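You operate a simulated robot arm through the tools that you are given. There is no shell and no other tool.

The job below is to be done with a simulated robot arm. You get a single attempt, and the scene is never put back.

JOB
The WHEEL line is dead: test its fuse, bin it and fit a spare of the same amps.
Fine: switch the line off first and on again at the end; the tester is on and stays on.

Only the result counts: the job must be done as asked and must still hold three seconds after the hand-in. Knocking over, shifting, dropping, spilling or breaking anything else fails it.

ROBOT AND FRAMES
A 6-joint arm with a fingered hand, fixed in place. Base frame: the origin is on the floor under the middle of its stand, x ahead of it, y to its left, z up; the work surface is at about z = 720. Units: mm, rad, N and s.
With the tool pointing down near the work surface it reaches from about 420 to 820 mm from the base axis. Its first joint turns from -2.897 to 2.897 rad. Payload 4 kg.
Tool frame: the origin (TCP) lies between the finger pads and is the grasp point; the fingertips stand 20 mm ahead of it; z points along the fingers, y is the line along which they close. The gripper opens to 140 mm; its body begins 54 mm behind the TCP. The gripper is a hand of 3 fingers: y runs from the thumb to the fingers, the wrist lies at [0, 0, -215] in the tool frame, and closing takes about 1.5 s.
Orientation is that of the tool frame in the base frame, as a unit quaternion [x, y, z, w]. With the fingers straight down and closing along the base's y, the tool's x points along the base's -x, its y along +y and its z along -z.

CONTROLS
- The arm moves only by the tool arm_command. Its argument "steps" is a list that holds one entry, the list of rows, each a list of 7 numbers: the shift along the base's x, y, z in units of 40 mm (1.0 is 40 mm), then the turn, a rotation vector about the base's x, y, z in units of 8 degrees (1.0 is 8 degrees), then the gripper command, from -1 (shut) to 1 (fully open), values between in proportion. In form: [[[dx, dy, dz, rx, ry, rz, gripper], ...]]. A call has 1 to 20 rows; each row shifts and turns the commanded pose from where the row before left it. A call with a number of a shift or a turn outside -1 to 1 is refused whole. A row lasts 0.2 s, in which the tool goes at most 50 mm and 0.15 rad; a call with a longer step from one row to the next is refused whole, and so is a gripper value outside its range. A pose out of reach is approached as far as the arm can. The call stops where the force on the tool passes 40 N (or 10 N more than at its start, if that is more) or the arm is blocked; 0.2 s more then pass. The fingers move at their own pace (about 45 mm/s each) and stop on an object; they squeeze with about 26 N. The grip force told is the motor's: it shows also when the fingers shut on nothing. Time passes only in rows, and 0.2 s behind the last, so rows that do not move let the fingers close. It gives the time, the measured TCP pose, the force on the tool (base axes), the opening and the grip force at its end, in the units of the frame above (readings bear some noise), with the torque about the TCP (base axes, N m) and any sound that the robot's microphone picked up.
- Cameras (640 x 400 px; columns grow to the right, rows downward): "scene" is fixed at [50.3, -501, 1282.1]; the picture's right is [0.59, -0.81, 0.00], its down [-0.43, -0.31, -0.85] and it looks along [0.69, 0.50, -0.53] (base axes); focal length 340 px, centre (320, 200). "wrist" rides on the gripper at [74, -43, -79] in the tool frame; the picture's right is [0.50, 0.87, 0.00], its down [-0.59, 0.34, -0.73] and it looks along [-0.64, 0.37, 0.68] (tool axes); focal length 275 px, centre (320, 200). There is no depth. A picture from a camera that has moved, and an enlarged one, comes with that camera's place and axes in the base frame and with its lens.
- camera(camera): a new picture of that camera. The clock stands still meanwhile.
- lift_body(by): moves the trunk up (or, below 0, down) by that many mm; the arm rides with it, the base frame stays. It gives what a move gives, with no picture.
- grasp_type(shape): the hand has 3 fingers and takes this shape, open, in about a second: jaw (thumb against the fingers, like two jaws); tri (thumb and two fingers); tip (a fingertip pinch); poke (one finger out to press); point (the index stretched); flat (the hand flat); cup (the hand cupped); fist (a fist). The gripper value then closes the fingers along that shape, each until it touches; the sizes above hold for jaw. It gives what a move gives, with no picture.
- zoom(camera, box): a new picture of the part [left, top, right, bottom] of that camera's present view, enlarged. The clock stands still meanwhile.
- finish_job(): hands the job in; it is judged then, once.

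Places have to be worked out from the pictures, the camera data and where the tool is seen. Open the gripper and draw the arm clear of the work before you hand the job in, unless the task says otherwise.

The tools are called after ">>>" by a JSON object that holds its "method" and its "body". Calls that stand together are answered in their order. arm_command: Moves the arm, as the interface text tells. Its arguments: {"type":"object","properties":{"steps":{"type":"array","items":{"type":"array","items":{"type":"array","items":{"type":"number"}}}}},"required":["steps"]} The other tools are called the same way: lift_body (by) moves the trunk up or down; grasp_type (shape) gives the hand a shape; camera (camera) takes a picture; zoom (camera, box) takes an enlarged picture of a part of a camera's view; finish_job () hands the job in.

At the start:

```text
time: 0.0
eef_pos: [578.5, -88.8, 1007.4]
tool_rot: [0.0, 1.0, 0.0, 0.001]
wrist_force: [0.5, -0.5, 0.2]
moment: [-0.04, -0.01, 0.02]
opening: 139.9
finger_force: 0.1
shape: jaw
trunk travel left (down, up): [-25.0, 565.0]
```

scene: 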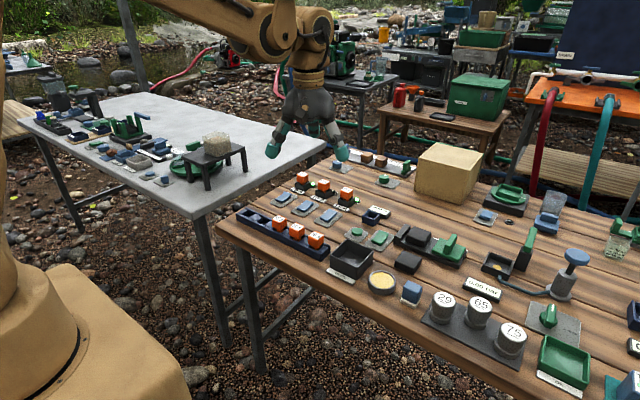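
wrist: 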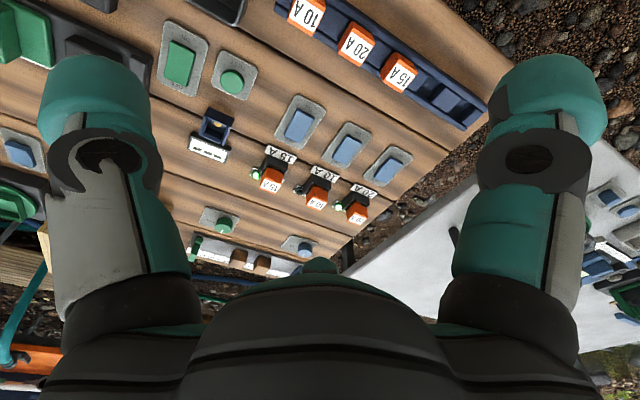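

I start by enlarging the relevant regions of the scene to identify fuse holders, switches, the tester, and the bin.

>>> {"method": "zoom", "body": {"camera": "scene", "box": [230, 140, 390, 240]}}

>>> {"method": "zoom", "body": {"camera": "scene", "box": [230, 190, 430, 315]}}

>>> {"method": "zoom", "body": {"camera": "scene", "box": [340, 140, 500, 240]}}

>>> {"method": "zoom", "body": {"camera": "wrist", "box": [180, 80, 420, 230]}}

>>> {"method": "zoom", "body": {"camera": "scene", "box": [440, 180, 640, 305]}}

>>> {"method": "zoom", "body": {"camera": "scene", "box": [440, 275, 640, 400]}}

```text
4.00 times, centred on (310, 190) of scene
camera zoom: at [50.3, -501.0, 1282.1], right [0.59, -0.81, 0.0], down [-0.43, -0.31, -0.85], along [0.69, 0.5, -0.53], focal length 1360 px, centre (360, 240)
```

zoom: 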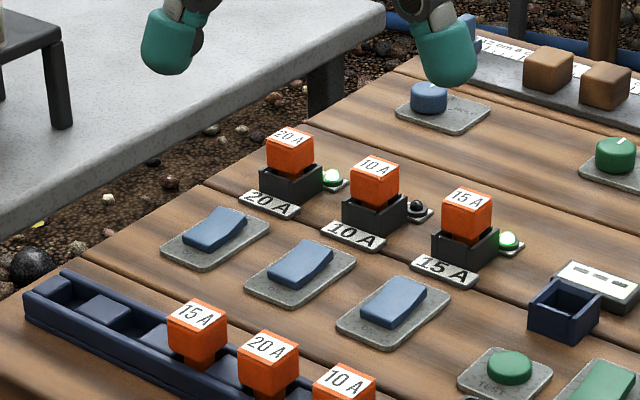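

```text
3.20 times, centred on (330, 252) of scene
camera zoom: at [50.3, -501.0, 1282.1], right [0.59, -0.81, 0.0], down [-0.43, -0.31, -0.85], along [0.69, 0.5, -0.53], focal length 1088 px, centre (288, 32)
```

zoom: 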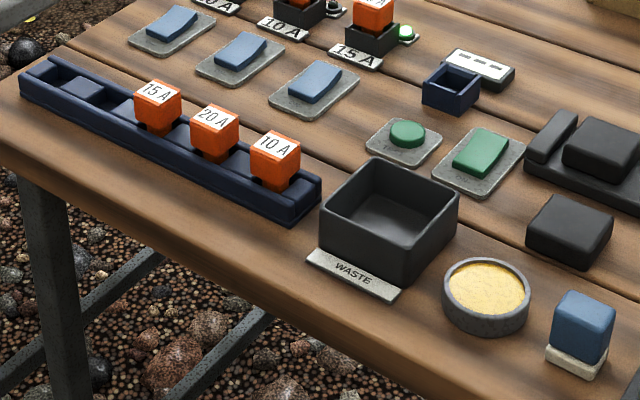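

```text
4.00 times, centred on (420, 190) of scene
camera zoom: at [50.3, -501.0, 1282.1], right [0.59, -0.81, 0.0], down [-0.43, -0.31, -0.85], along [0.69, 0.5, -0.53], focal length 1360 px, centre (-80, 240)
```

zoom: 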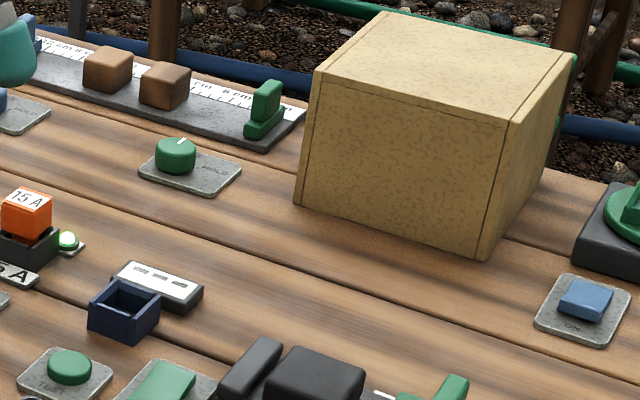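

```text
2.67 times, centred on (300, 155) of wrist
camera zoom: at [504.3, -129.9, 1087.4], right [-0.5, 0.87, 0.0], down [0.59, 0.34, 0.73], along [0.64, 0.37, -0.68], focal length 734 px, centre (373, 320)
```

zoom: 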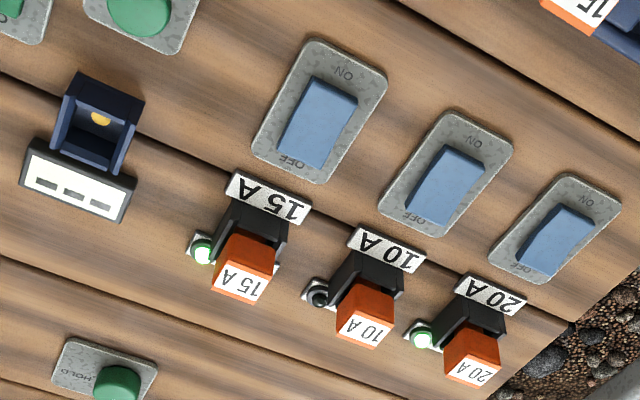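

```text
3.20 times, centred on (540, 242) of scene
camera zoom: at [50.3, -501.0, 1282.1], right [0.59, -0.81, 0.0], down [-0.43, -0.31, -0.85], along [0.69, 0.5, -0.53], focal length 1088 px, centre (-384, 64)
```

zoom: 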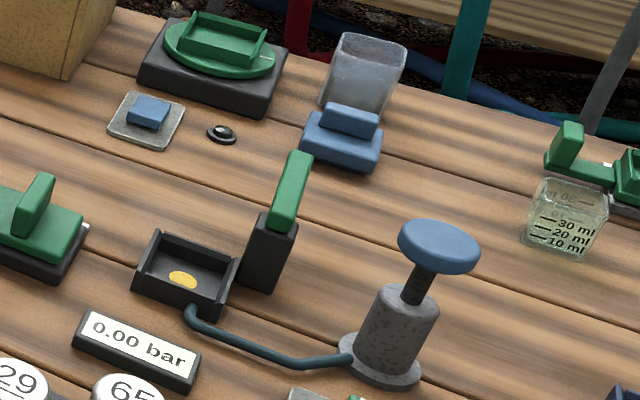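

```text
3.20 times, centred on (540, 338) of scene
camera zoom: at [50.3, -501.0, 1282.1], right [0.59, -0.81, 0.0], down [-0.43, -0.31, -0.85], along [0.69, 0.5, -0.53], focal length 1088 px, centre (-384, -240)
```

zoom: 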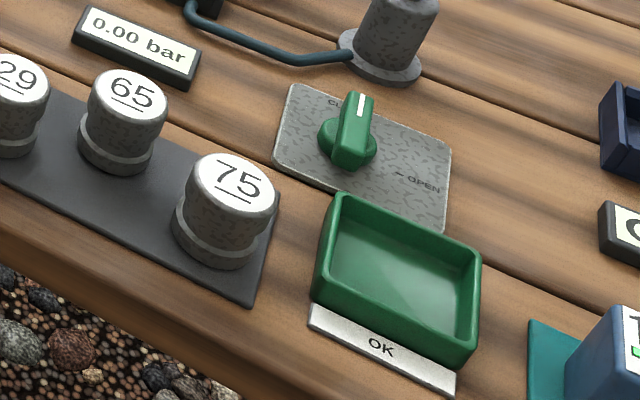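

The middle (10 A) holder's lamp is dark. I look closer at labels, the tester, its button and the waste bin to be sure.

>>> {"method": "zoom", "body": {"camera": "wrist", "box": [240, 140, 400, 240]}}

>>> {"method": "zoom", "body": {"camera": "wrist", "box": [140, 20, 300, 120]}}

>>> {"method": "zoom", "body": {"camera": "scene", "box": [280, 165, 360, 215]}}

>>> {"method": "zoom", "body": {"camera": "scene", "box": [340, 195, 420, 245]}}

>>> {"method": "zoom", "body": {"camera": "scene", "box": [230, 200, 330, 262]}}

>>> {"method": "zoom", "body": {"camera": "wrist", "box": [180, 80, 260, 130]}}

```text
4.00 times, centred on (320, 190) of wrist
camera zoom: at [504.3, -129.9, 1087.4], right [-0.5, 0.87, 0.0], down [0.59, 0.34, 0.73], along [0.64, 0.37, -0.68], focal length 1101 px, centre (320, 240)
```

zoom: 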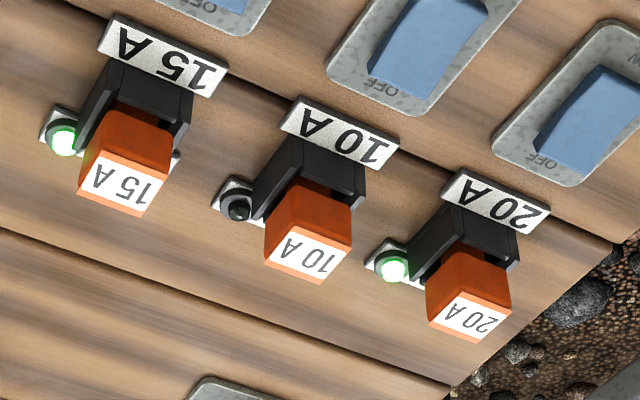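

```text
4.00 times, centred on (220, 70) of wrist
camera zoom: at [504.3, -129.9, 1087.4], right [-0.5, 0.87, 0.0], down [0.59, 0.34, 0.73], along [0.64, 0.37, -0.68], focal length 1101 px, centre (720, 720)
```

zoom: 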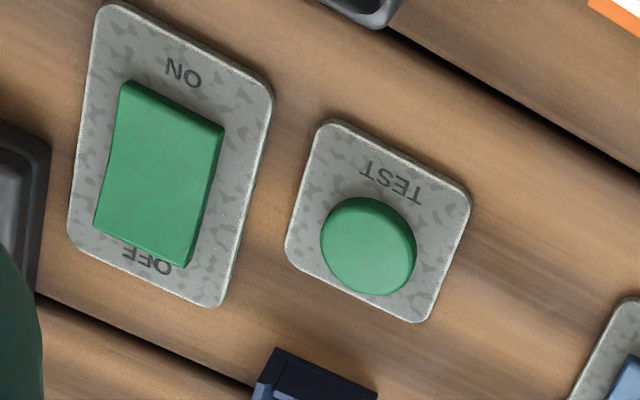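

```text
8.00 times, centred on (320, 190) of scene
camera zoom: at [50.3, -501.0, 1282.1], right [0.59, -0.81, 0.0], down [-0.43, -0.31, -0.85], along [0.69, 0.5, -0.53], focal length 2721 px, centre (320, 280)
```

zoom: 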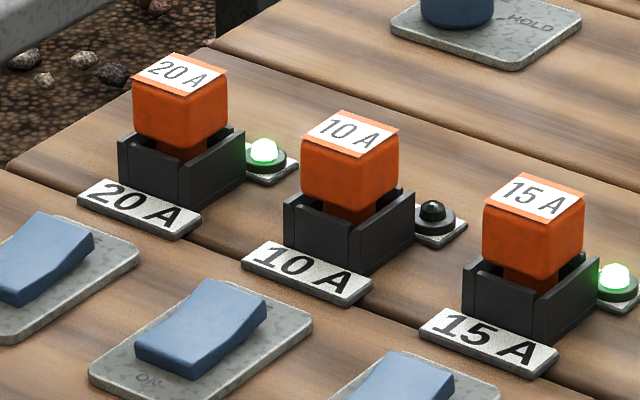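

```text
8.00 times, centred on (380, 220) of scene
camera zoom: at [50.3, -501.0, 1282.1], right [0.59, -0.81, 0.0], down [-0.43, -0.31, -0.85], along [0.69, 0.5, -0.53], focal length 2721 px, centre (-160, 40)
```

zoom: 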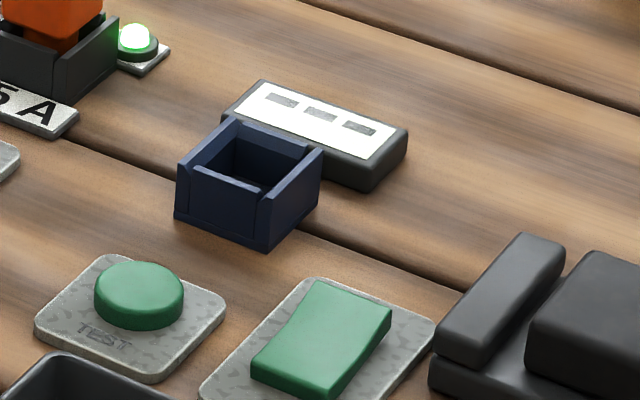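

```text
6.40 times, centred on (280, 231) of scene
camera zoom: at [50.3, -501.0, 1282.1], right [0.59, -0.81, 0.0], down [-0.43, -0.31, -0.85], along [0.69, 0.5, -0.53], focal length 2177 px, centre (576, 2)
```

zoom: 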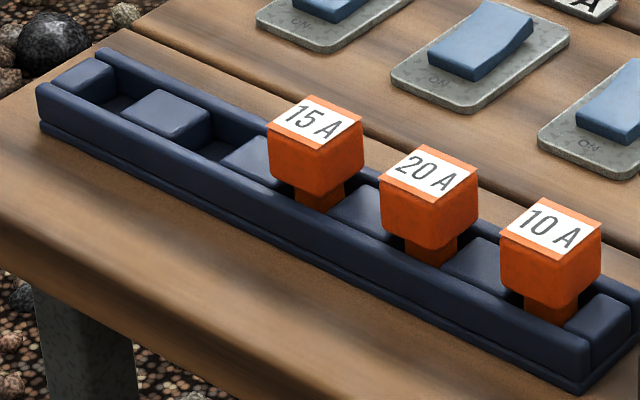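

```text
8.00 times, centred on (220, 105) of wrist
camera zoom: at [504.3, -129.9, 1087.4], right [-0.5, 0.87, 0.0], down [0.59, 0.34, 0.73], along [0.64, 0.37, -0.68], focal length 2202 px, centre (1120, 960)
```

zoom: 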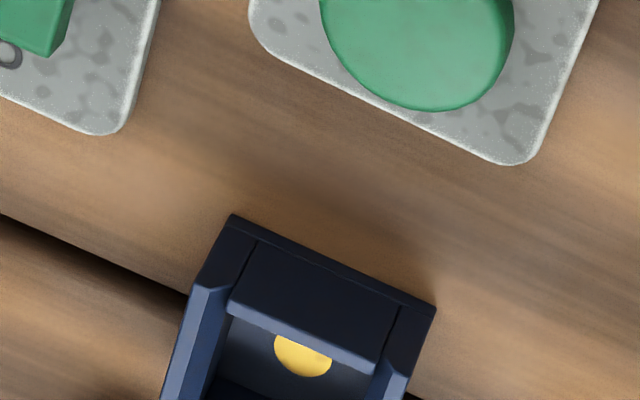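

The dark lamp sits at the 10 A holder (middle). I check the hand's shape in the scene view for finger size before moving.

>>> {"method": "zoom", "body": {"camera": "scene", "box": [230, 60, 390, 160]}}

>>> {"method": "zoom", "body": {"camera": "scene", "box": [240, 195, 320, 245]}}

>>> {"method": "zoom", "body": {"camera": "scene", "box": [560, 280, 640, 330]}}

>>> {"method": "zoom", "body": {"camera": "scene", "box": [600, 330, 640, 400]}}

```text
4.00 times, centred on (310, 110) of scene
camera zoom: at [50.3, -501.0, 1282.1], right [0.59, -0.81, 0.0], down [-0.43, -0.31, -0.85], along [0.69, 0.5, -0.53], focal length 1360 px, centre (360, 560)
```

zoom: 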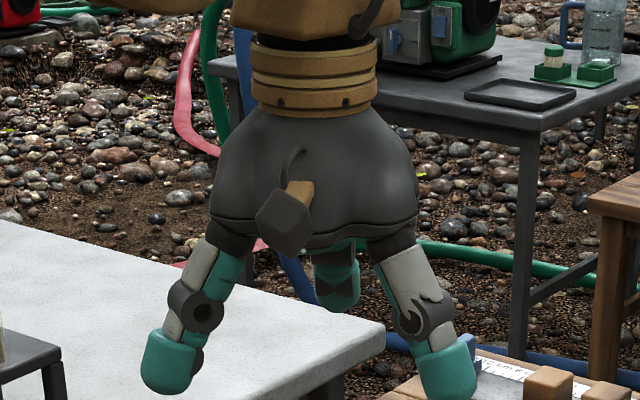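

```text
8.00 times, centred on (280, 220) of scene
camera zoom: at [50.3, -501.0, 1282.1], right [0.59, -0.81, 0.0], down [-0.43, -0.31, -0.85], along [0.69, 0.5, -0.53], focal length 2721 px, centre (640, 40)
```

zoom: 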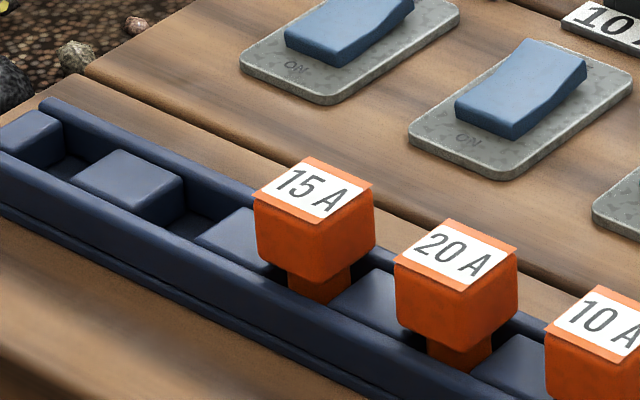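

```text
8.00 times, centred on (600, 305) of scene
camera zoom: at [50.3, -501.0, 1282.1], right [0.59, -0.81, 0.0], down [-0.43, -0.31, -0.85], along [0.69, 0.5, -0.53], focal length 2721 px, centre (-1920, -640)
```

zoom: 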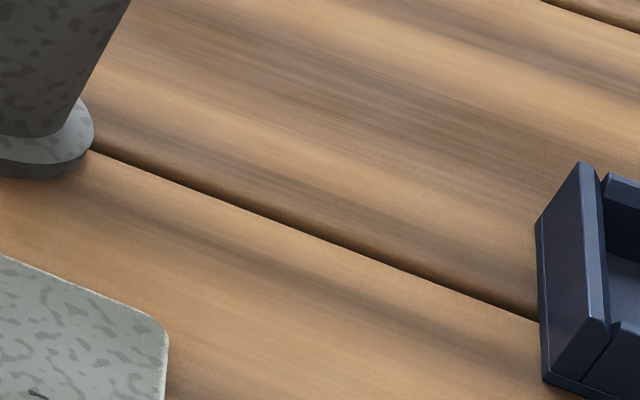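

```text
5.71 times, centred on (620, 365) of scene
camera zoom: at [50.3, -501.0, 1282.1], right [0.59, -0.81, 0.0], down [-0.43, -0.31, -0.85], along [0.69, 0.5, -0.53], focal length 1943 px, centre (-1394, -743)
```

zoom: 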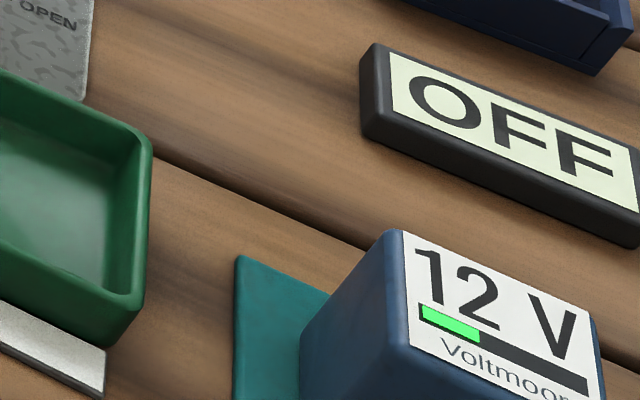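

Now I move the hand lower toward the fuse row for a close wrist view; fuse heads appear near x≈825, y≈48, z≈757 and rockers near x≈712.

>>> {"method": "arm_command", "body": {"steps": [[[0.51, 0.43, -0.795, 0, 0, 0, 1], [0.51, 0.43, -0.795, 0, 0, 0, 1], [0.51, 0.43, -0.795, 0, 0, 0, 1], [0.51, 0.43, -0.795, 0, 0, 0, 1]]]}}

>>> {"method": "camera", "body": {"camera": "wrist"}}

>>> {"method": "camera", "body": {"camera": "scene"}}

```text
time: 1.0
eef_pos: [659.0, -20.3, 879.9]
tool_rot: [0.001, 1.0, 0.0, 0.0]
wrist_force: [-0.5, 0.3, -0.7]
moment: [-0.01, 0.01, 0.01]
opening: 139.9
finger_force: 0.1
shape: jaw
trunk travel left (down, up): [-25.0, 565.0]
```

```text
taken
camera wrist: at [585.8, -61.5, 960.4], right [-0.5, 0.87, 0.0], down [0.59, 0.34, 0.73], along [0.64, 0.37, -0.68], focal length 275 px, centre (320, 200)
```

wrist: 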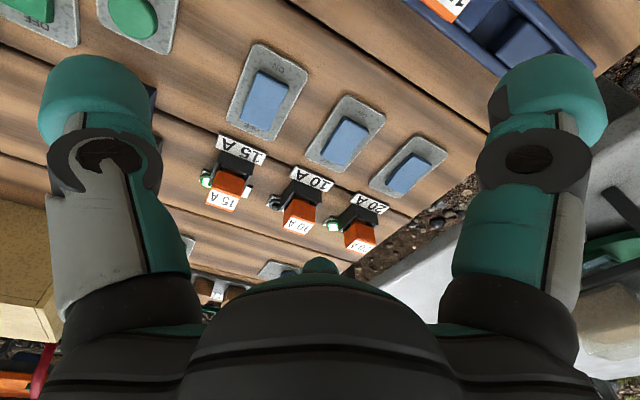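

```text
taken
```

scene: 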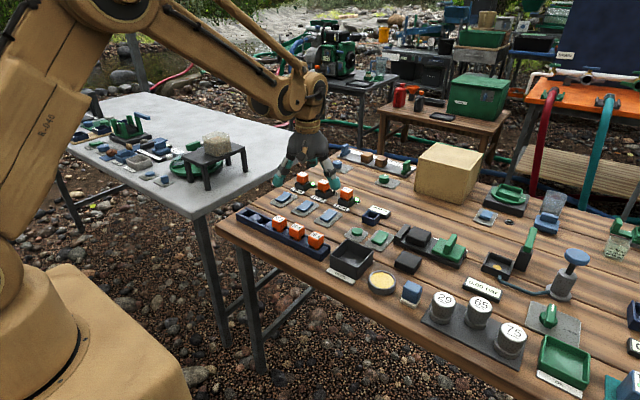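

>>> {"method": "zoom", "body": {"camera": "wrist", "box": [190, 120, 390, 245]}}

>>> {"method": "zoom", "body": {"camera": "wrist", "box": [220, 30, 460, 180]}}

>>> {"method": "zoom", "body": {"camera": "scene", "box": [280, 165, 360, 215]}}

```text
3.20 times, centred on (290, 182) of wrist
camera zoom: at [585.8, -61.5, 960.4], right [-0.5, 0.87, 0.0], down [0.59, 0.34, 0.73], along [0.64, 0.37, -0.68], focal length 881 px, centre (416, 256)
```

zoom: 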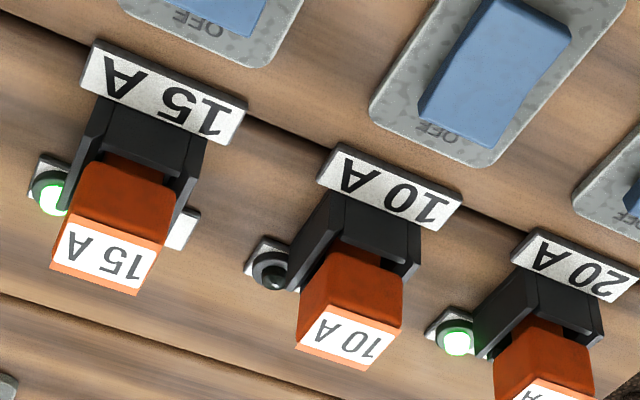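

```text
2.67 times, centred on (340, 105) of wrist
camera zoom: at [585.8, -61.5, 960.4], right [-0.5, 0.87, 0.0], down [0.59, 0.34, 0.73], along [0.64, 0.37, -0.68], focal length 734 px, centre (267, 453)
```

zoom: 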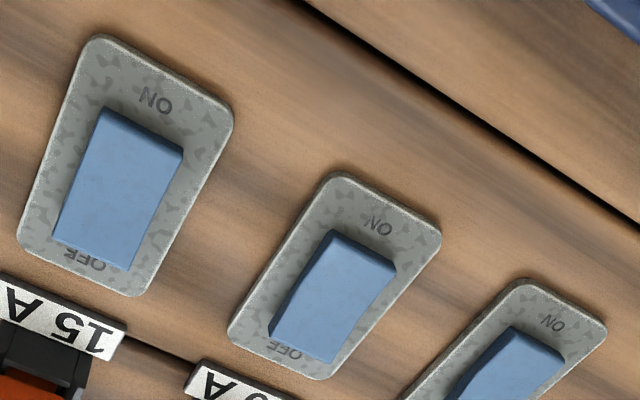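

```text
8.00 times, centred on (320, 190) of scene
camera zoom: at [50.3, -501.0, 1282.1], right [0.59, -0.81, 0.0], down [-0.43, -0.31, -0.85], along [0.69, 0.5, -0.53], focal length 2721 px, centre (320, 280)
```

zoom: 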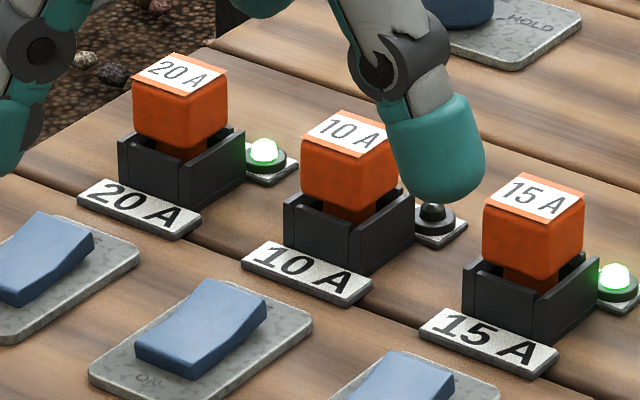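

There's a pale plate partly hidden behind the holders (possibly line names). I move forward for a steeper look down on the fuse row before touching anything.

>>> {"method": "arm_command", "body": {"steps": [[[0.88, 0.31, 0.1, 0, 0, 0, 1], [0.88, 0.31, 0.1, 0, 0, 0, 1], [0.88, 0.31, 0.1, 0, 0, 0, 1], [0.88, 0.31, 0.1, 0, 0, 0, 1]]]}}

>>> {"method": "camera", "body": {"camera": "wrist"}}

>>> {"method": "zoom", "body": {"camera": "wrist", "box": [200, 0, 440, 150]}}

```text
time: 2.0
eef_pos: [800.8, 29.7, 896.7]
tool_rot: [0.0, 1.0, 0.0, 0.0]
wrist_force: [1.3, 0.6, -0.1]
moment: [0.01, 0.05, -0.02]
opening: 139.7
finger_force: 0.0
shape: jaw
trunk travel left (down, up): [-25.0, 565.0]
```

```text
taken
camera wrist: at [727.1, -11.5, 976.2], right [-0.5, 0.87, 0.0], down [0.59, 0.34, 0.73], along [0.64, 0.37, -0.68], focal length 275 px, centre (320, 200)
```

wrist: 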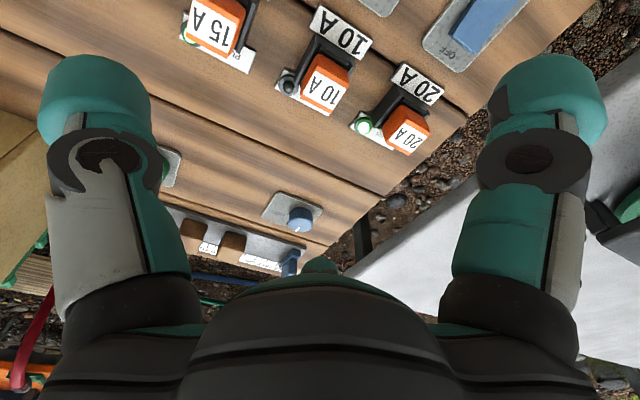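

```text
2.67 times, centred on (320, 75) of wrist
camera zoom: at [727.1, -11.5, 976.2], right [-0.5, 0.87, 0.0], down [0.59, 0.34, 0.73], along [0.64, 0.37, -0.68], focal length 734 px, centre (320, 533)
```

zoom: 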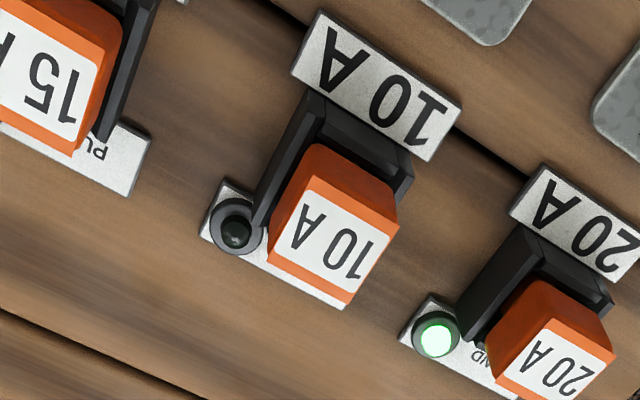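

The names behind read "PU…" (15 A) and "…ND" (20 A), so the dark 10 A line in the middle is WHEEL. I now form the poke shape to press its rocker's OFF end and look where the finger is.

>>> {"method": "grasp_type", "body": {"shape": "poke"}}

>>> {"method": "camera", "body": {"camera": "wrist"}}

>>> {"method": "camera", "body": {"camera": "scene"}}

```text
time: 2.9
eef_pos: [800.1, 30.0, 897.2]
tool_rot: [0.0, 1.0, 0.0, -0.001]
wrist_force: [-0.6, -0.2, -0.3]
moment: [0.02, -0.01, 0.02]
opening: 0.1
finger_force: 0.0
shape: poke
trunk travel left (down, up): [-25.0, 565.0]
```

```text
taken
camera wrist: at [726.3, -12.0, 976.5], right [-0.5, 0.87, 0.0], down [0.59, 0.34, 0.73], along [0.64, 0.37, -0.68], focal length 275 px, centre (320, 200)
```

wrist: 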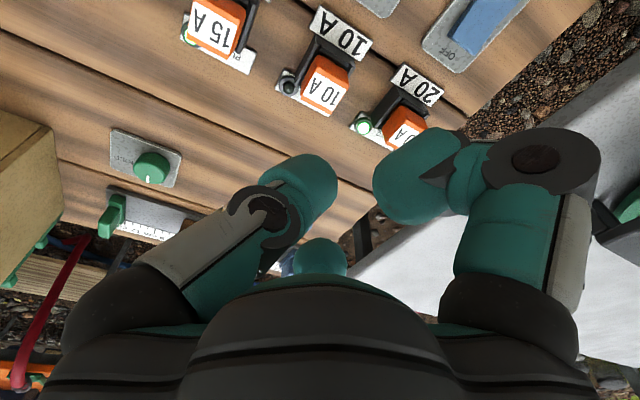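

```text
taken
```

scene: 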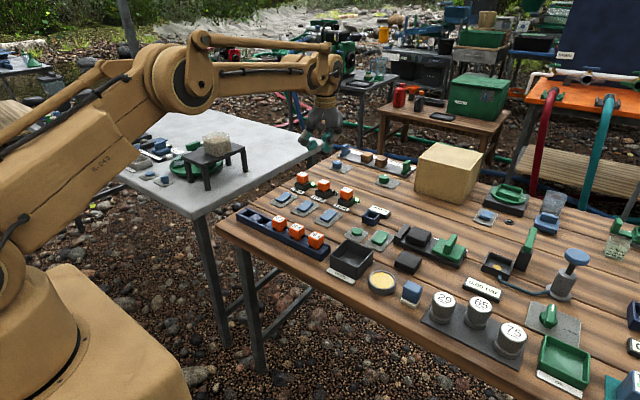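

I zoom to see which finger is extended in the poke shape.

>>> {"method": "zoom", "body": {"camera": "wrist", "box": [200, 100, 460, 300]}}

>>> {"method": "zoom", "body": {"camera": "scene", "box": [280, 80, 376, 180]}}

```text
2.00 times, centred on (330, 200) of wrist
camera zoom: at [726.3, -12.0, 976.5], right [-0.5, 0.87, 0.0], down [0.59, 0.34, 0.73], along [0.64, 0.37, -0.68], focal length 551 px, centre (300, 200)
```

zoom: 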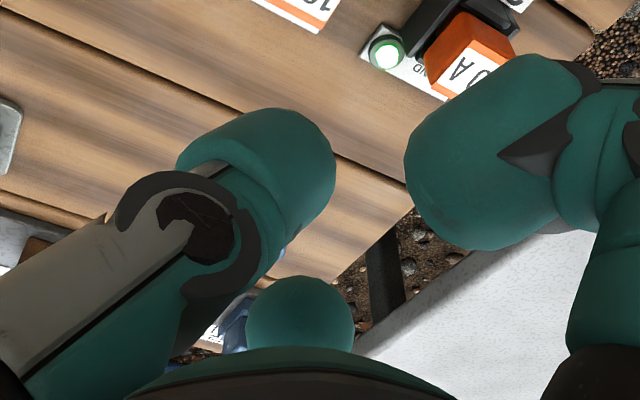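

```text
4.00 times, centred on (328, 130) of scene
camera zoom: at [50.3, -501.0, 1282.1], right [0.59, -0.81, 0.0], down [-0.43, -0.31, -0.85], along [0.69, 0.5, -0.53], focal length 1360 px, centre (288, 480)
```

zoom: 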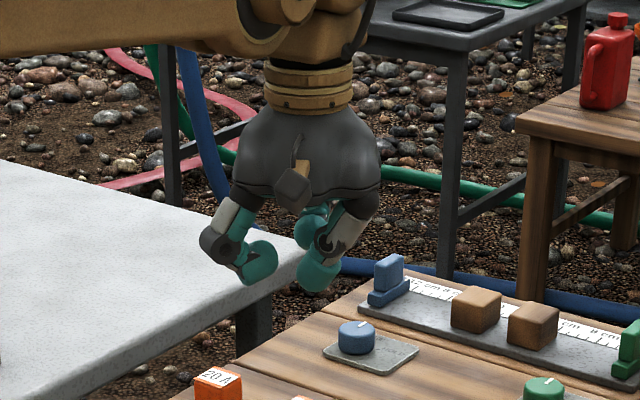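

In poke the thumb appears lowest, but not by much. I try the "point" shape to see whether it gives a cleaner single fingertip.

>>> {"method": "grasp_type", "body": {"shape": "point"}}

>>> {"method": "zoom", "body": {"camera": "wrist", "box": [200, 100, 460, 300]}}

>>> {"method": "zoom", "body": {"camera": "scene", "box": [280, 80, 376, 180]}}

>>> {"method": "camera", "body": {"camera": "wrist"}}

```text
time: 3.8
eef_pos: [800.3, 29.4, 894.9]
tool_rot: [0.0, 1.0, 0.001, 0.0]
wrist_force: [0.8, -0.3, -0.1]
moment: [0.01, -0.01, 0.0]
opening: 0.2
finger_force: 0.0
shape: point
trunk travel left (down, up): [-25.0, 565.0]
```

```text
2.00 times, centred on (330, 200) of wrist
camera zoom: at [726.3, -12.0, 976.5], right [-0.5, 0.87, 0.0], down [0.59, 0.34, 0.73], along [0.64, 0.37, -0.68], focal length 551 px, centre (300, 200)
```

zoom: 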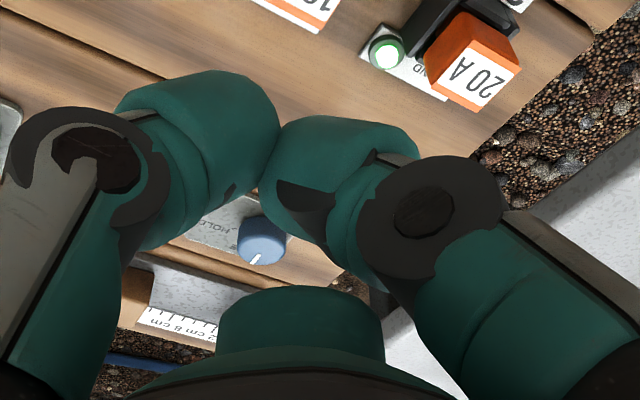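

```text
4.00 times, centred on (328, 130) of scene
camera zoom: at [50.3, -501.0, 1282.1], right [0.59, -0.81, 0.0], down [-0.43, -0.31, -0.85], along [0.69, 0.5, -0.53], focal length 1360 px, centre (288, 480)
```

zoom: 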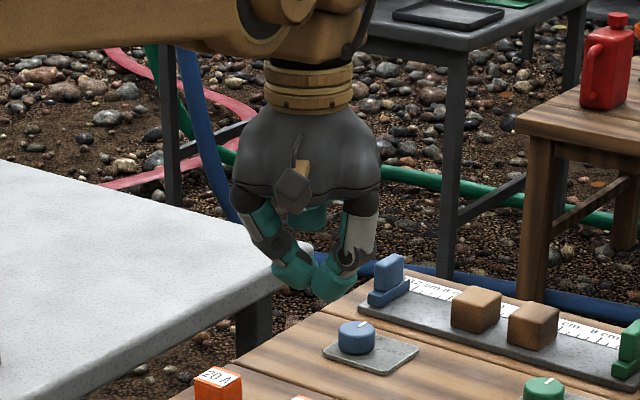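

```text
taken
camera wrist: at [726.3, -12.0, 976.5], right [-0.5, 0.87, 0.0], down [0.59, 0.34, 0.73], along [0.64, 0.37, -0.68], focal length 275 px, centre (320, 200)
```

wrist: 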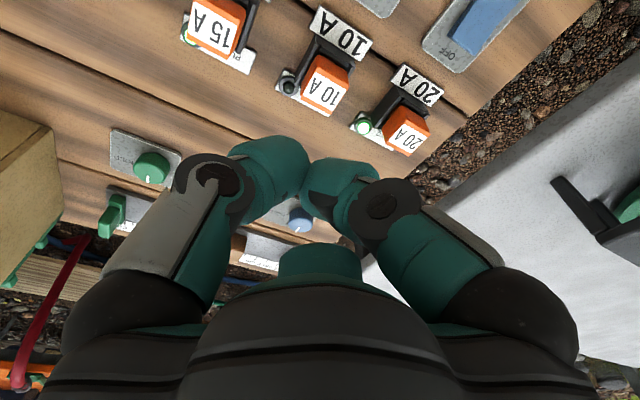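

"Point" brings two tips together, not ideal. I return to poke and let time pass with the gripper value at -1 to see how far the other fingers fold away.

>>> {"method": "grasp_type", "body": {"shape": "poke"}}

>>> {"method": "arm_command", "body": {"steps": [[[0, 0, 0, 0, 0, 0, -1], [0, 0, 0, 0, 0, 0, -1], [0, 0, 0, 0, 0, 0, -1], [0, 0, 0, 0, 0, 0, -1], [0, 0, 0, 0, 0, 0, -1], [0, 0, 0, 0, 0, 0, -1], [0, 0, 0, 0, 0, 0, -1]]]}}

>>> {"method": "zoom", "body": {"camera": "wrist", "box": [200, 100, 460, 300]}}

>>> {"method": "zoom", "body": {"camera": "scene", "box": [296, 110, 360, 150]}}

```text
time: 4.7
eef_pos: [801.1, 28.7, 897.1]
tool_rot: [0.0, 1.0, -0.001, -0.001]
wrist_force: [0.2, 1.8, -0.2]
moment: [-0.01, -0.01, -0.02]
opening: 0.1
finger_force: 0.0
shape: poke
trunk travel left (down, up): [-25.0, 565.0]
```

```text
time: 6.3
eef_pos: [799.6, 31.3, 896.0]
tool_rot: [0.0, 1.0, 0.0, 0.0]
wrist_force: [-0.3, -0.1, -0.1]
moment: [0.0, 0.05, -0.03]
opening: 0.0
finger_force: 26.7
shape: jaw
trunk travel left (down, up): [-25.0, 565.0]
```

```text
2.00 times, centred on (330, 200) of wrist
camera zoom: at [726.5, -11.9, 976.6], right [-0.5, 0.87, 0.0], down [0.59, 0.34, 0.73], along [0.64, 0.37, -0.68], focal length 551 px, centre (300, 200)
```

zoom: 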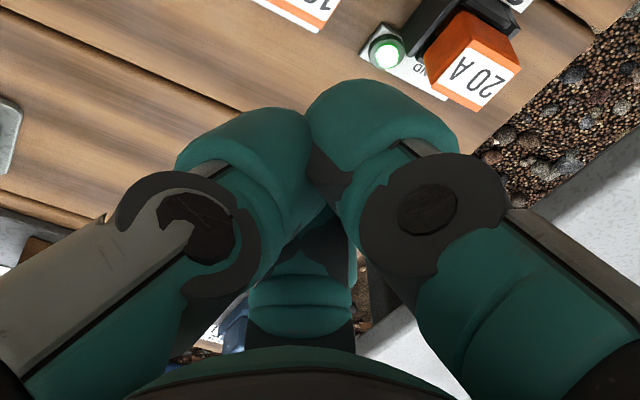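

```text
10.00 times, centred on (328, 130) of scene
camera zoom: at [50.3, -501.0, 1282.1], right [0.59, -0.81, 0.0], down [-0.43, -0.31, -0.85], along [0.69, 0.5, -0.53], focal length 3401 px, centre (240, 900)
```

zoom: 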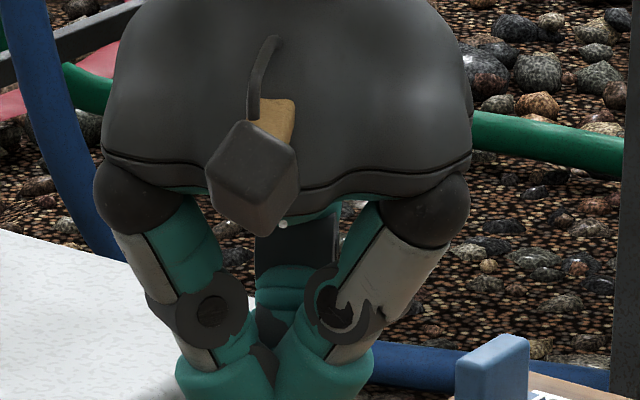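

Commanding -1 switched it back to a shut jaw. I test whether poke persists when rows carry gripper value 1.

>>> {"method": "grasp_type", "body": {"shape": "poke"}}

>>> {"method": "arm_command", "body": {"steps": [[[0, 0, 0, 0, 0, 0, 1], [0, 0, 0, 0, 0, 0, 1], [0, 0, 0, 0, 0, 0, 1], [0, 0, 0, 0, 0, 0, 1]]]}}

>>> {"method": "zoom", "body": {"camera": "wrist", "box": [200, 100, 460, 300]}}

>>> {"method": "zoom", "body": {"camera": "scene", "box": [296, 130, 360, 170]}}

```text
time: 7.2
eef_pos: [800.3, 30.5, 898.1]
tool_rot: [0.0, 1.0, 0.0, -0.001]
wrist_force: [0.0, -0.4, -0.2]
moment: [-0.01, -0.01, 0.0]
opening: 0.0
finger_force: 0.1
shape: poke
trunk travel left (down, up): [-25.0, 565.0]
```

```text
time: 8.2
eef_pos: [800.9, 29.9, 896.6]
tool_rot: [-0.001, 1.0, 0.0, -0.001]
wrist_force: [-0.7, -0.1, 0.2]
moment: [0.0, -0.01, 0.01]
opening: 0.0
finger_force: 0.3
shape: poke
trunk travel left (down, up): [-25.0, 565.0]
```

```text
2.00 times, centred on (330, 200) of wrist
camera zoom: at [726.5, -11.9, 976.6], right [-0.5, 0.87, 0.0], down [0.59, 0.34, 0.73], along [0.64, 0.37, -0.68], focal length 551 px, centre (300, 200)
```

zoom: 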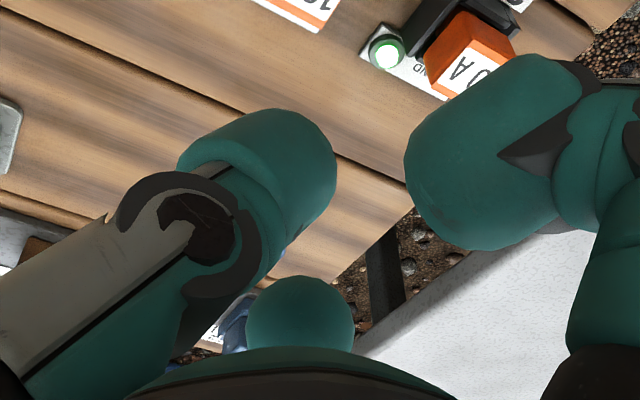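

```text
10.00 times, centred on (328, 150) of scene
camera zoom: at [50.3, -501.0, 1282.1], right [0.59, -0.81, 0.0], down [-0.43, -0.31, -0.85], along [0.69, 0.5, -0.53], focal length 3401 px, centre (240, 700)
```

zoom: 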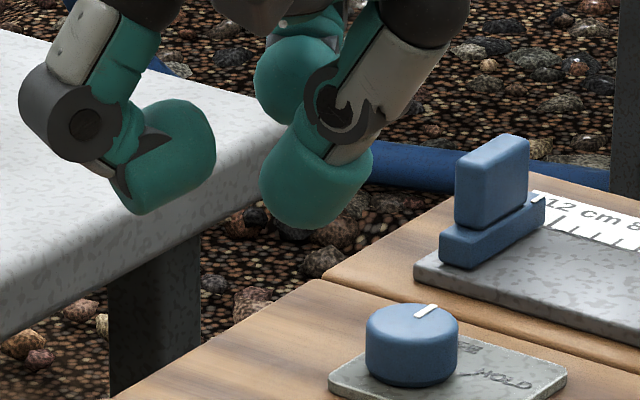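

Poke persists with value 1; the thumb tip is the pressing point, about 13 mm to -y of the TCP and 20 mm below. I move back over the middle rocker for a closer look.

>>> {"method": "arm_command", "body": {"steps": [[[-0.83, 0, -0.7, 0, 0, 0, 1], [-0.83, 0, -0.7, 0, 0, 0, 1], [-0.84, 0, -0.75, 0, 0, 0, 1]]]}}

>>> {"method": "camera", "body": {"camera": "wrist"}}

>>> {"method": "zoom", "body": {"camera": "wrist", "box": [210, 60, 450, 210]}}

>>> {"method": "zoom", "body": {"camera": "scene", "box": [270, 150, 350, 230]}}

```text
time: 9.0
eef_pos: [698.6, 30.2, 809.3]
tool_rot: [0.0, 1.0, -0.001, 0.0]
wrist_force: [-0.5, -0.2, 0.3]
moment: [0.0, -0.01, -0.01]
opening: 0.1
finger_force: 0.0
shape: poke
trunk travel left (down, up): [-25.0, 565.0]
```

```text
taken
camera wrist: at [626.1, -11.5, 889.3], right [-0.5, 0.87, 0.0], down [0.59, 0.34, 0.73], along [0.64, 0.37, -0.68], focal length 275 px, centre (320, 200)
```

wrist: 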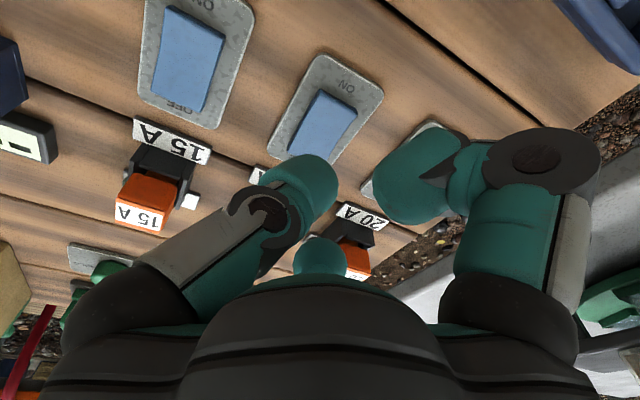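

```text
2.67 times, centred on (330, 135) of wrist
camera zoom: at [626.1, -11.5, 889.3], right [-0.5, 0.87, 0.0], down [0.59, 0.34, 0.73], along [0.64, 0.37, -0.68], focal length 734 px, centre (293, 373)
```

zoom: 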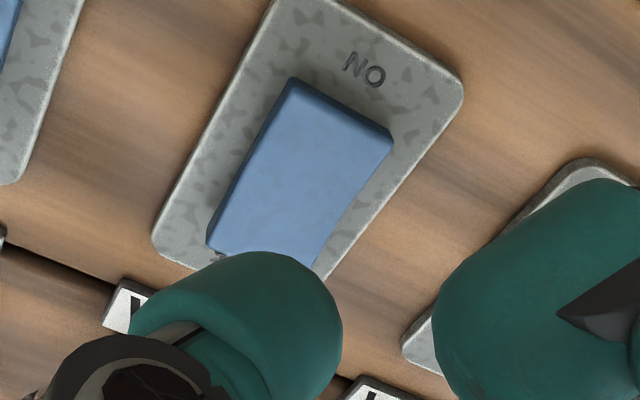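

```text
5.00 times, centred on (310, 190) of scene
camera zoom: at [50.3, -501.0, 1282.1], right [0.59, -0.81, 0.0], down [-0.43, -0.31, -0.85], along [0.69, 0.5, -0.53], focal length 1700 px, centre (370, 250)
```

zoom: 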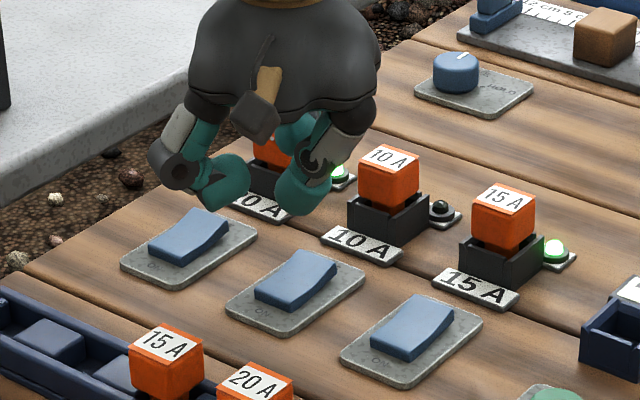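

The middle rocker spans x≈693–738, y≈27–54 with its OFF (far) end raised to z≈735. I position the thumb tip above the OFF end.

>>> {"method": "arm_command", "body": {"steps": [[[0.405, 0.2475, -0.466, 0, 0, 0, 1], [0.405, 0.2475, -0.466, 0, 0, 0, 1], [0, 0, 0, 0, 0, 0, 1]]]}}

>>> {"method": "camera", "body": {"camera": "wrist"}}

>>> {"method": "zoom", "body": {"camera": "scene", "box": [280, 165, 360, 215]}}

```text
time: 9.8
eef_pos: [732.6, 51.2, 772.0]
tool_rot: [0.0, 1.0, 0.0, 0.0]
wrist_force: [0.2, 0.4, 0.3]
moment: [0.02, -0.02, 0.03]
opening: 0.0
finger_force: 0.0
shape: poke
trunk travel left (down, up): [-25.0, 565.0]
```

```text
taken
camera wrist: at [658.7, 9.2, 851.6], right [-0.5, 0.87, 0.0], down [0.59, 0.34, 0.73], along [0.64, 0.37, -0.68], focal length 275 px, centre (320, 200)
```

wrist: 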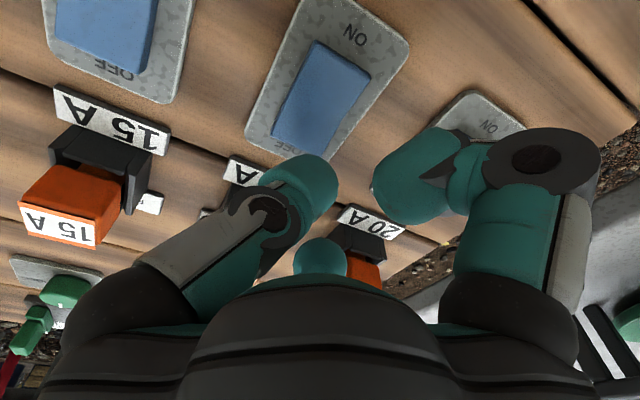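

```text
8.00 times, centred on (320, 190) of scene
camera zoom: at [50.3, -501.0, 1282.1], right [0.59, -0.81, 0.0], down [-0.43, -0.31, -0.85], along [0.69, 0.5, -0.53], focal length 2721 px, centre (320, 280)
```

zoom: 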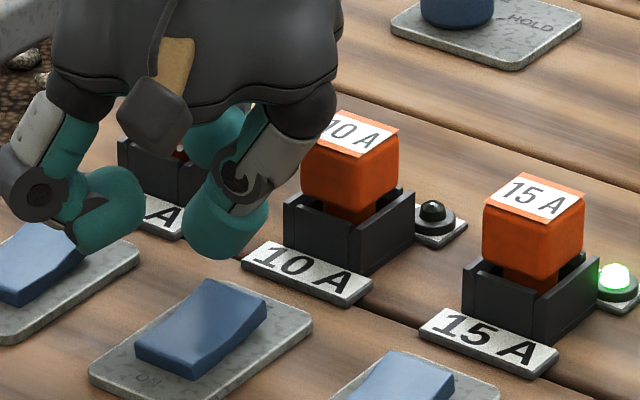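

The thumb tip is in line above the OFF end. I lower it in small steps to press.

>>> {"method": "arm_command", "body": {"steps": [[[0, 0, -0.15, 0, 0, 0, 1], [0, 0, -0.15, 0, 0, 0, 1], [0, 0, -0.1, 0, 0, 0, 1], [0, 0, -0.1, 0, 0, 0, 1], [0, 0, 0, 0, 0, 0, 1]]]}}

>>> {"method": "zoom", "body": {"camera": "scene", "box": [280, 165, 360, 215]}}

>>> {"method": "camera", "body": {"camera": "wrist"}}

```text
time: 11.0
eef_pos: [733.0, 51.1, 753.3]
tool_rot: [-0.001, 1.0, 0.0, 0.0]
wrist_force: [-0.4, 0.4, -0.1]
moment: [0.02, 0.0, 0.01]
opening: 0.0
finger_force: 0.0
shape: poke
trunk travel left (down, up): [-25.0, 565.0]
```

```text
8.00 times, centred on (320, 190) of scene
camera zoom: at [50.3, -501.0, 1282.1], right [0.59, -0.81, 0.0], down [-0.43, -0.31, -0.85], along [0.69, 0.5, -0.53], focal length 2721 px, centre (320, 280)
```

zoom: 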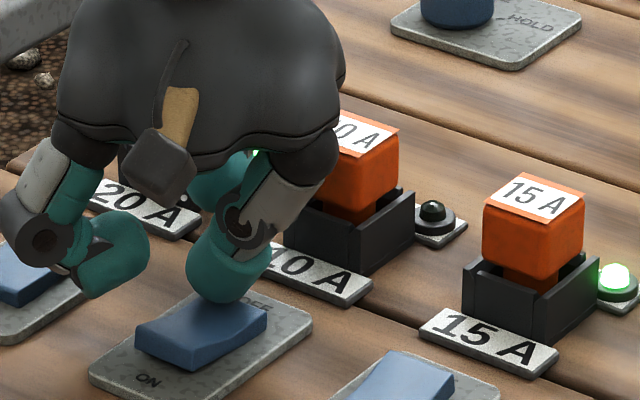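

```text
taken
camera wrist: at [659.3, 8.6, 832.6], right [-0.5, 0.87, 0.0], down [0.59, 0.34, 0.73], along [0.64, 0.37, -0.68], focal length 275 px, centre (320, 200)
```

wrist: 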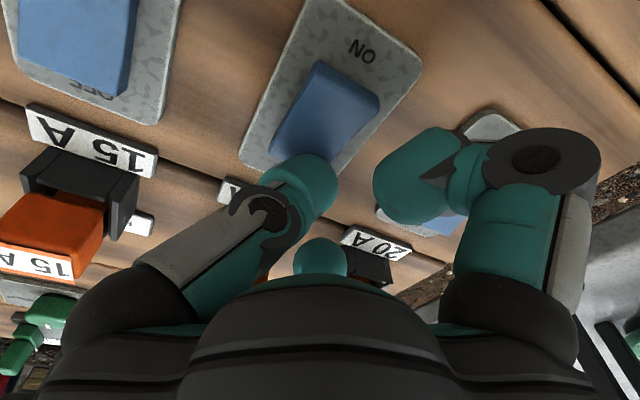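

The rocker seems to have tipped (OFF end down). I press a little further to be sure, then back off and check.

>>> {"method": "arm_command", "body": {"steps": [[[0, 0, -0.1, 0, 0, 0, 1], [0, 0, 0, 0, 0, 0, 1]]]}}

>>> {"method": "zoom", "body": {"camera": "scene", "box": [280, 180, 344, 220]}}

>>> {"method": "zoom", "body": {"camera": "wrist", "box": [220, 0, 460, 150]}}

```text
time: 11.6
eef_pos: [732.5, 50.9, 750.3]
tool_rot: [0.001, 1.0, 0.0, 0.001]
wrist_force: [10.5, -1.4, 23.2]
moment: [-0.12, -0.03, 0.05]
opening: 0.1
finger_force: 0.1
shape: poke
trunk travel left (down, up): [-25.0, 565.0]
```

```text
10.00 times, centred on (312, 200) of scene
camera zoom: at [50.3, -501.0, 1282.1], right [0.59, -0.81, 0.0], down [-0.43, -0.31, -0.85], along [0.69, 0.5, -0.53], focal length 3401 px, centre (400, 200)
```

zoom: 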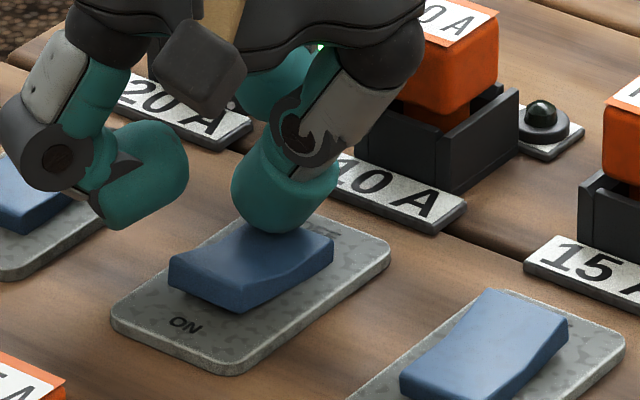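

```text
2.67 times, centred on (340, 75) of wrist
camera zoom: at [658.8, 7.9, 830.5], right [-0.5, 0.87, 0.0], down [0.59, 0.34, 0.74], along [0.64, 0.37, -0.68], focal length 734 px, centre (267, 533)
```

zoom: 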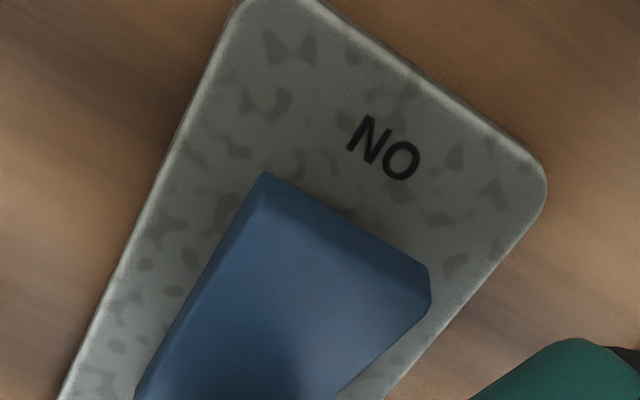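

The WHEEL rocker is now OFF (its ON end stands raised). I rise clear and return to the jaw shape.

>>> {"method": "arm_command", "body": {"steps": [[[0, 0, 0.5, 0, 0, 0, 1], [0, 0, 1, 0, 0, 0, 1], [0, 0, 1, 0, 0, 0, 1]]]}}

>>> {"method": "grasp_type", "body": {"shape": "jaw"}}

>>> {"method": "arm_command", "body": {"steps": [[[0.98, -0.12, 0, 0, 0, 0, 0], [0.98, -0.12, -0.35, 0, 0, 0, 0], [0, 0, 0, 0, 0, 0, 0], [0, 0, 0, 0, 0, 0, 0]]]}}

>>> {"method": "camera", "body": {"camera": "wrist"}}

>>> {"method": "zoom", "body": {"camera": "wrist", "box": [240, 60, 400, 160]}}

>>> {"method": "zoom", "body": {"camera": "scene", "box": [290, 130, 370, 210]}}

```text
time: 12.4
eef_pos: [732.4, 50.3, 848.9]
tool_rot: [0.0, 1.0, 0.001, 0.0]
wrist_force: [-0.3, 0.1, 0.9]
moment: [0.0, -0.03, 0.01]
opening: 0.1
finger_force: 0.0
shape: poke
trunk travel left (down, up): [-25.0, 565.0]
```

```text
time: 13.3
eef_pos: [734.2, 49.5, 848.9]
tool_rot: [0.0, 1.0, 0.0, 0.001]
wrist_force: [0.3, -0.6, 0.3]
moment: [-0.01, -0.01, -0.04]
opening: 140.0
finger_force: 0.0
shape: jaw
trunk travel left (down, up): [-25.0, 565.0]
```

```text
time: 14.3
eef_pos: [811.9, 40.1, 835.1]
tool_rot: [0.0, 1.0, -0.001, 0.0]
wrist_force: [-0.6, 0.1, -0.4]
moment: [-0.02, 0.02, -0.01]
opening: 70.5
finger_force: 0.1
shape: jaw
trunk travel left (down, up): [-25.0, 565.0]
```

```text
taken
camera wrist: at [738.4, -1.6, 915.2], right [-0.5, 0.87, 0.0], down [0.59, 0.34, 0.73], along [0.64, 0.37, -0.68], focal length 275 px, centre (320, 200)
```

wrist: 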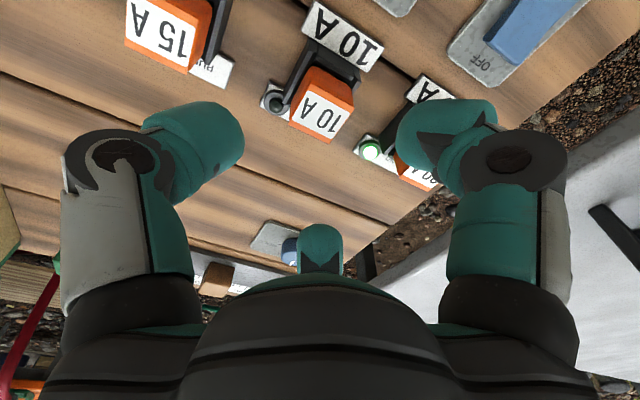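

```text
4.00 times, centred on (320, 110) of wrist
camera zoom: at [738.4, -1.6, 915.2], right [-0.5, 0.87, 0.0], down [0.59, 0.34, 0.73], along [0.64, 0.37, -0.68], focal length 1101 px, centre (320, 560)
```

zoom: 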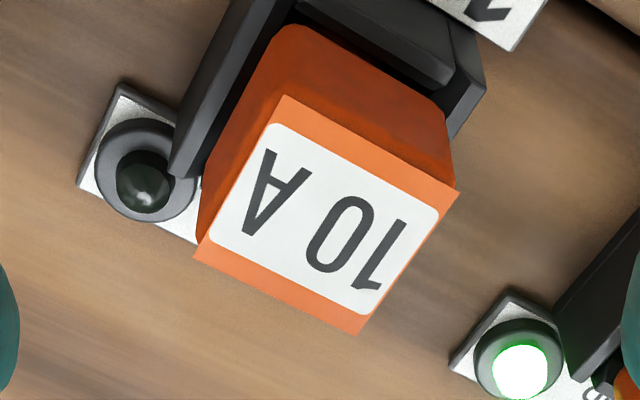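

```text
5.00 times, centred on (330, 170) of scene
camera zoom: at [50.3, -501.0, 1282.1], right [0.59, -0.81, 0.0], down [-0.43, -0.31, -0.85], along [0.69, 0.5, -0.53], focal length 1700 px, centre (270, 350)
```

zoom: 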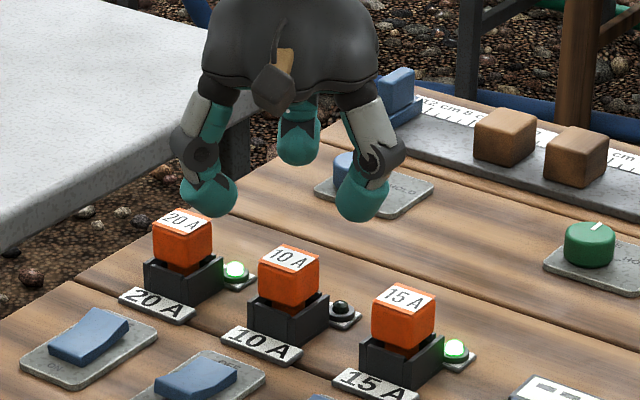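

I measure the 10 A head more exactly with a tight scene zoom.

>>> {"method": "zoom", "body": {"camera": "scene", "box": [306, 172, 346, 208]}}

>>> {"method": "zoom", "body": {"camera": "scene", "box": [296, 140, 360, 180]}}

```text
11.11 times, centred on (326, 190) of scene
camera zoom: at [50.3, -501.0, 1282.1], right [0.59, -0.81, 0.0], down [-0.43, -0.31, -0.85], along [0.69, 0.5, -0.53], focal length 3779 px, centre (253, 311)
```

zoom: 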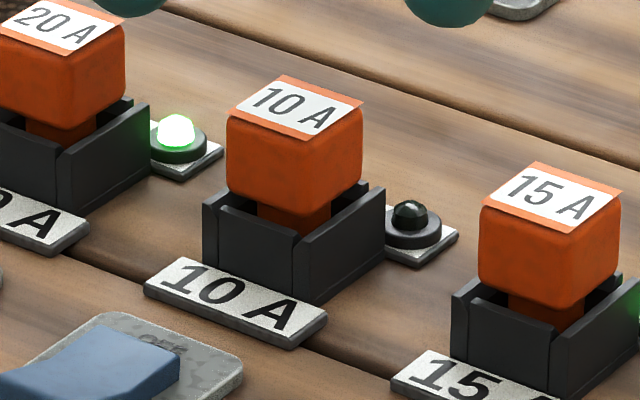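

```text
10.00 times, centred on (328, 160) of scene
camera zoom: at [50.3, -501.0, 1282.1], right [0.59, -0.81, 0.0], down [-0.43, -0.31, -0.85], along [0.69, 0.5, -0.53], focal length 3401 px, centre (240, 600)
```

zoom: 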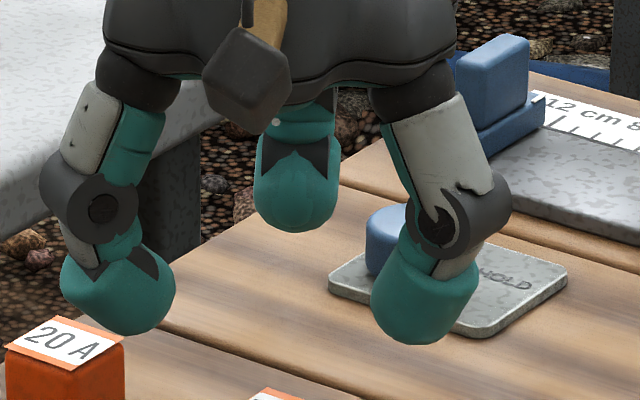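

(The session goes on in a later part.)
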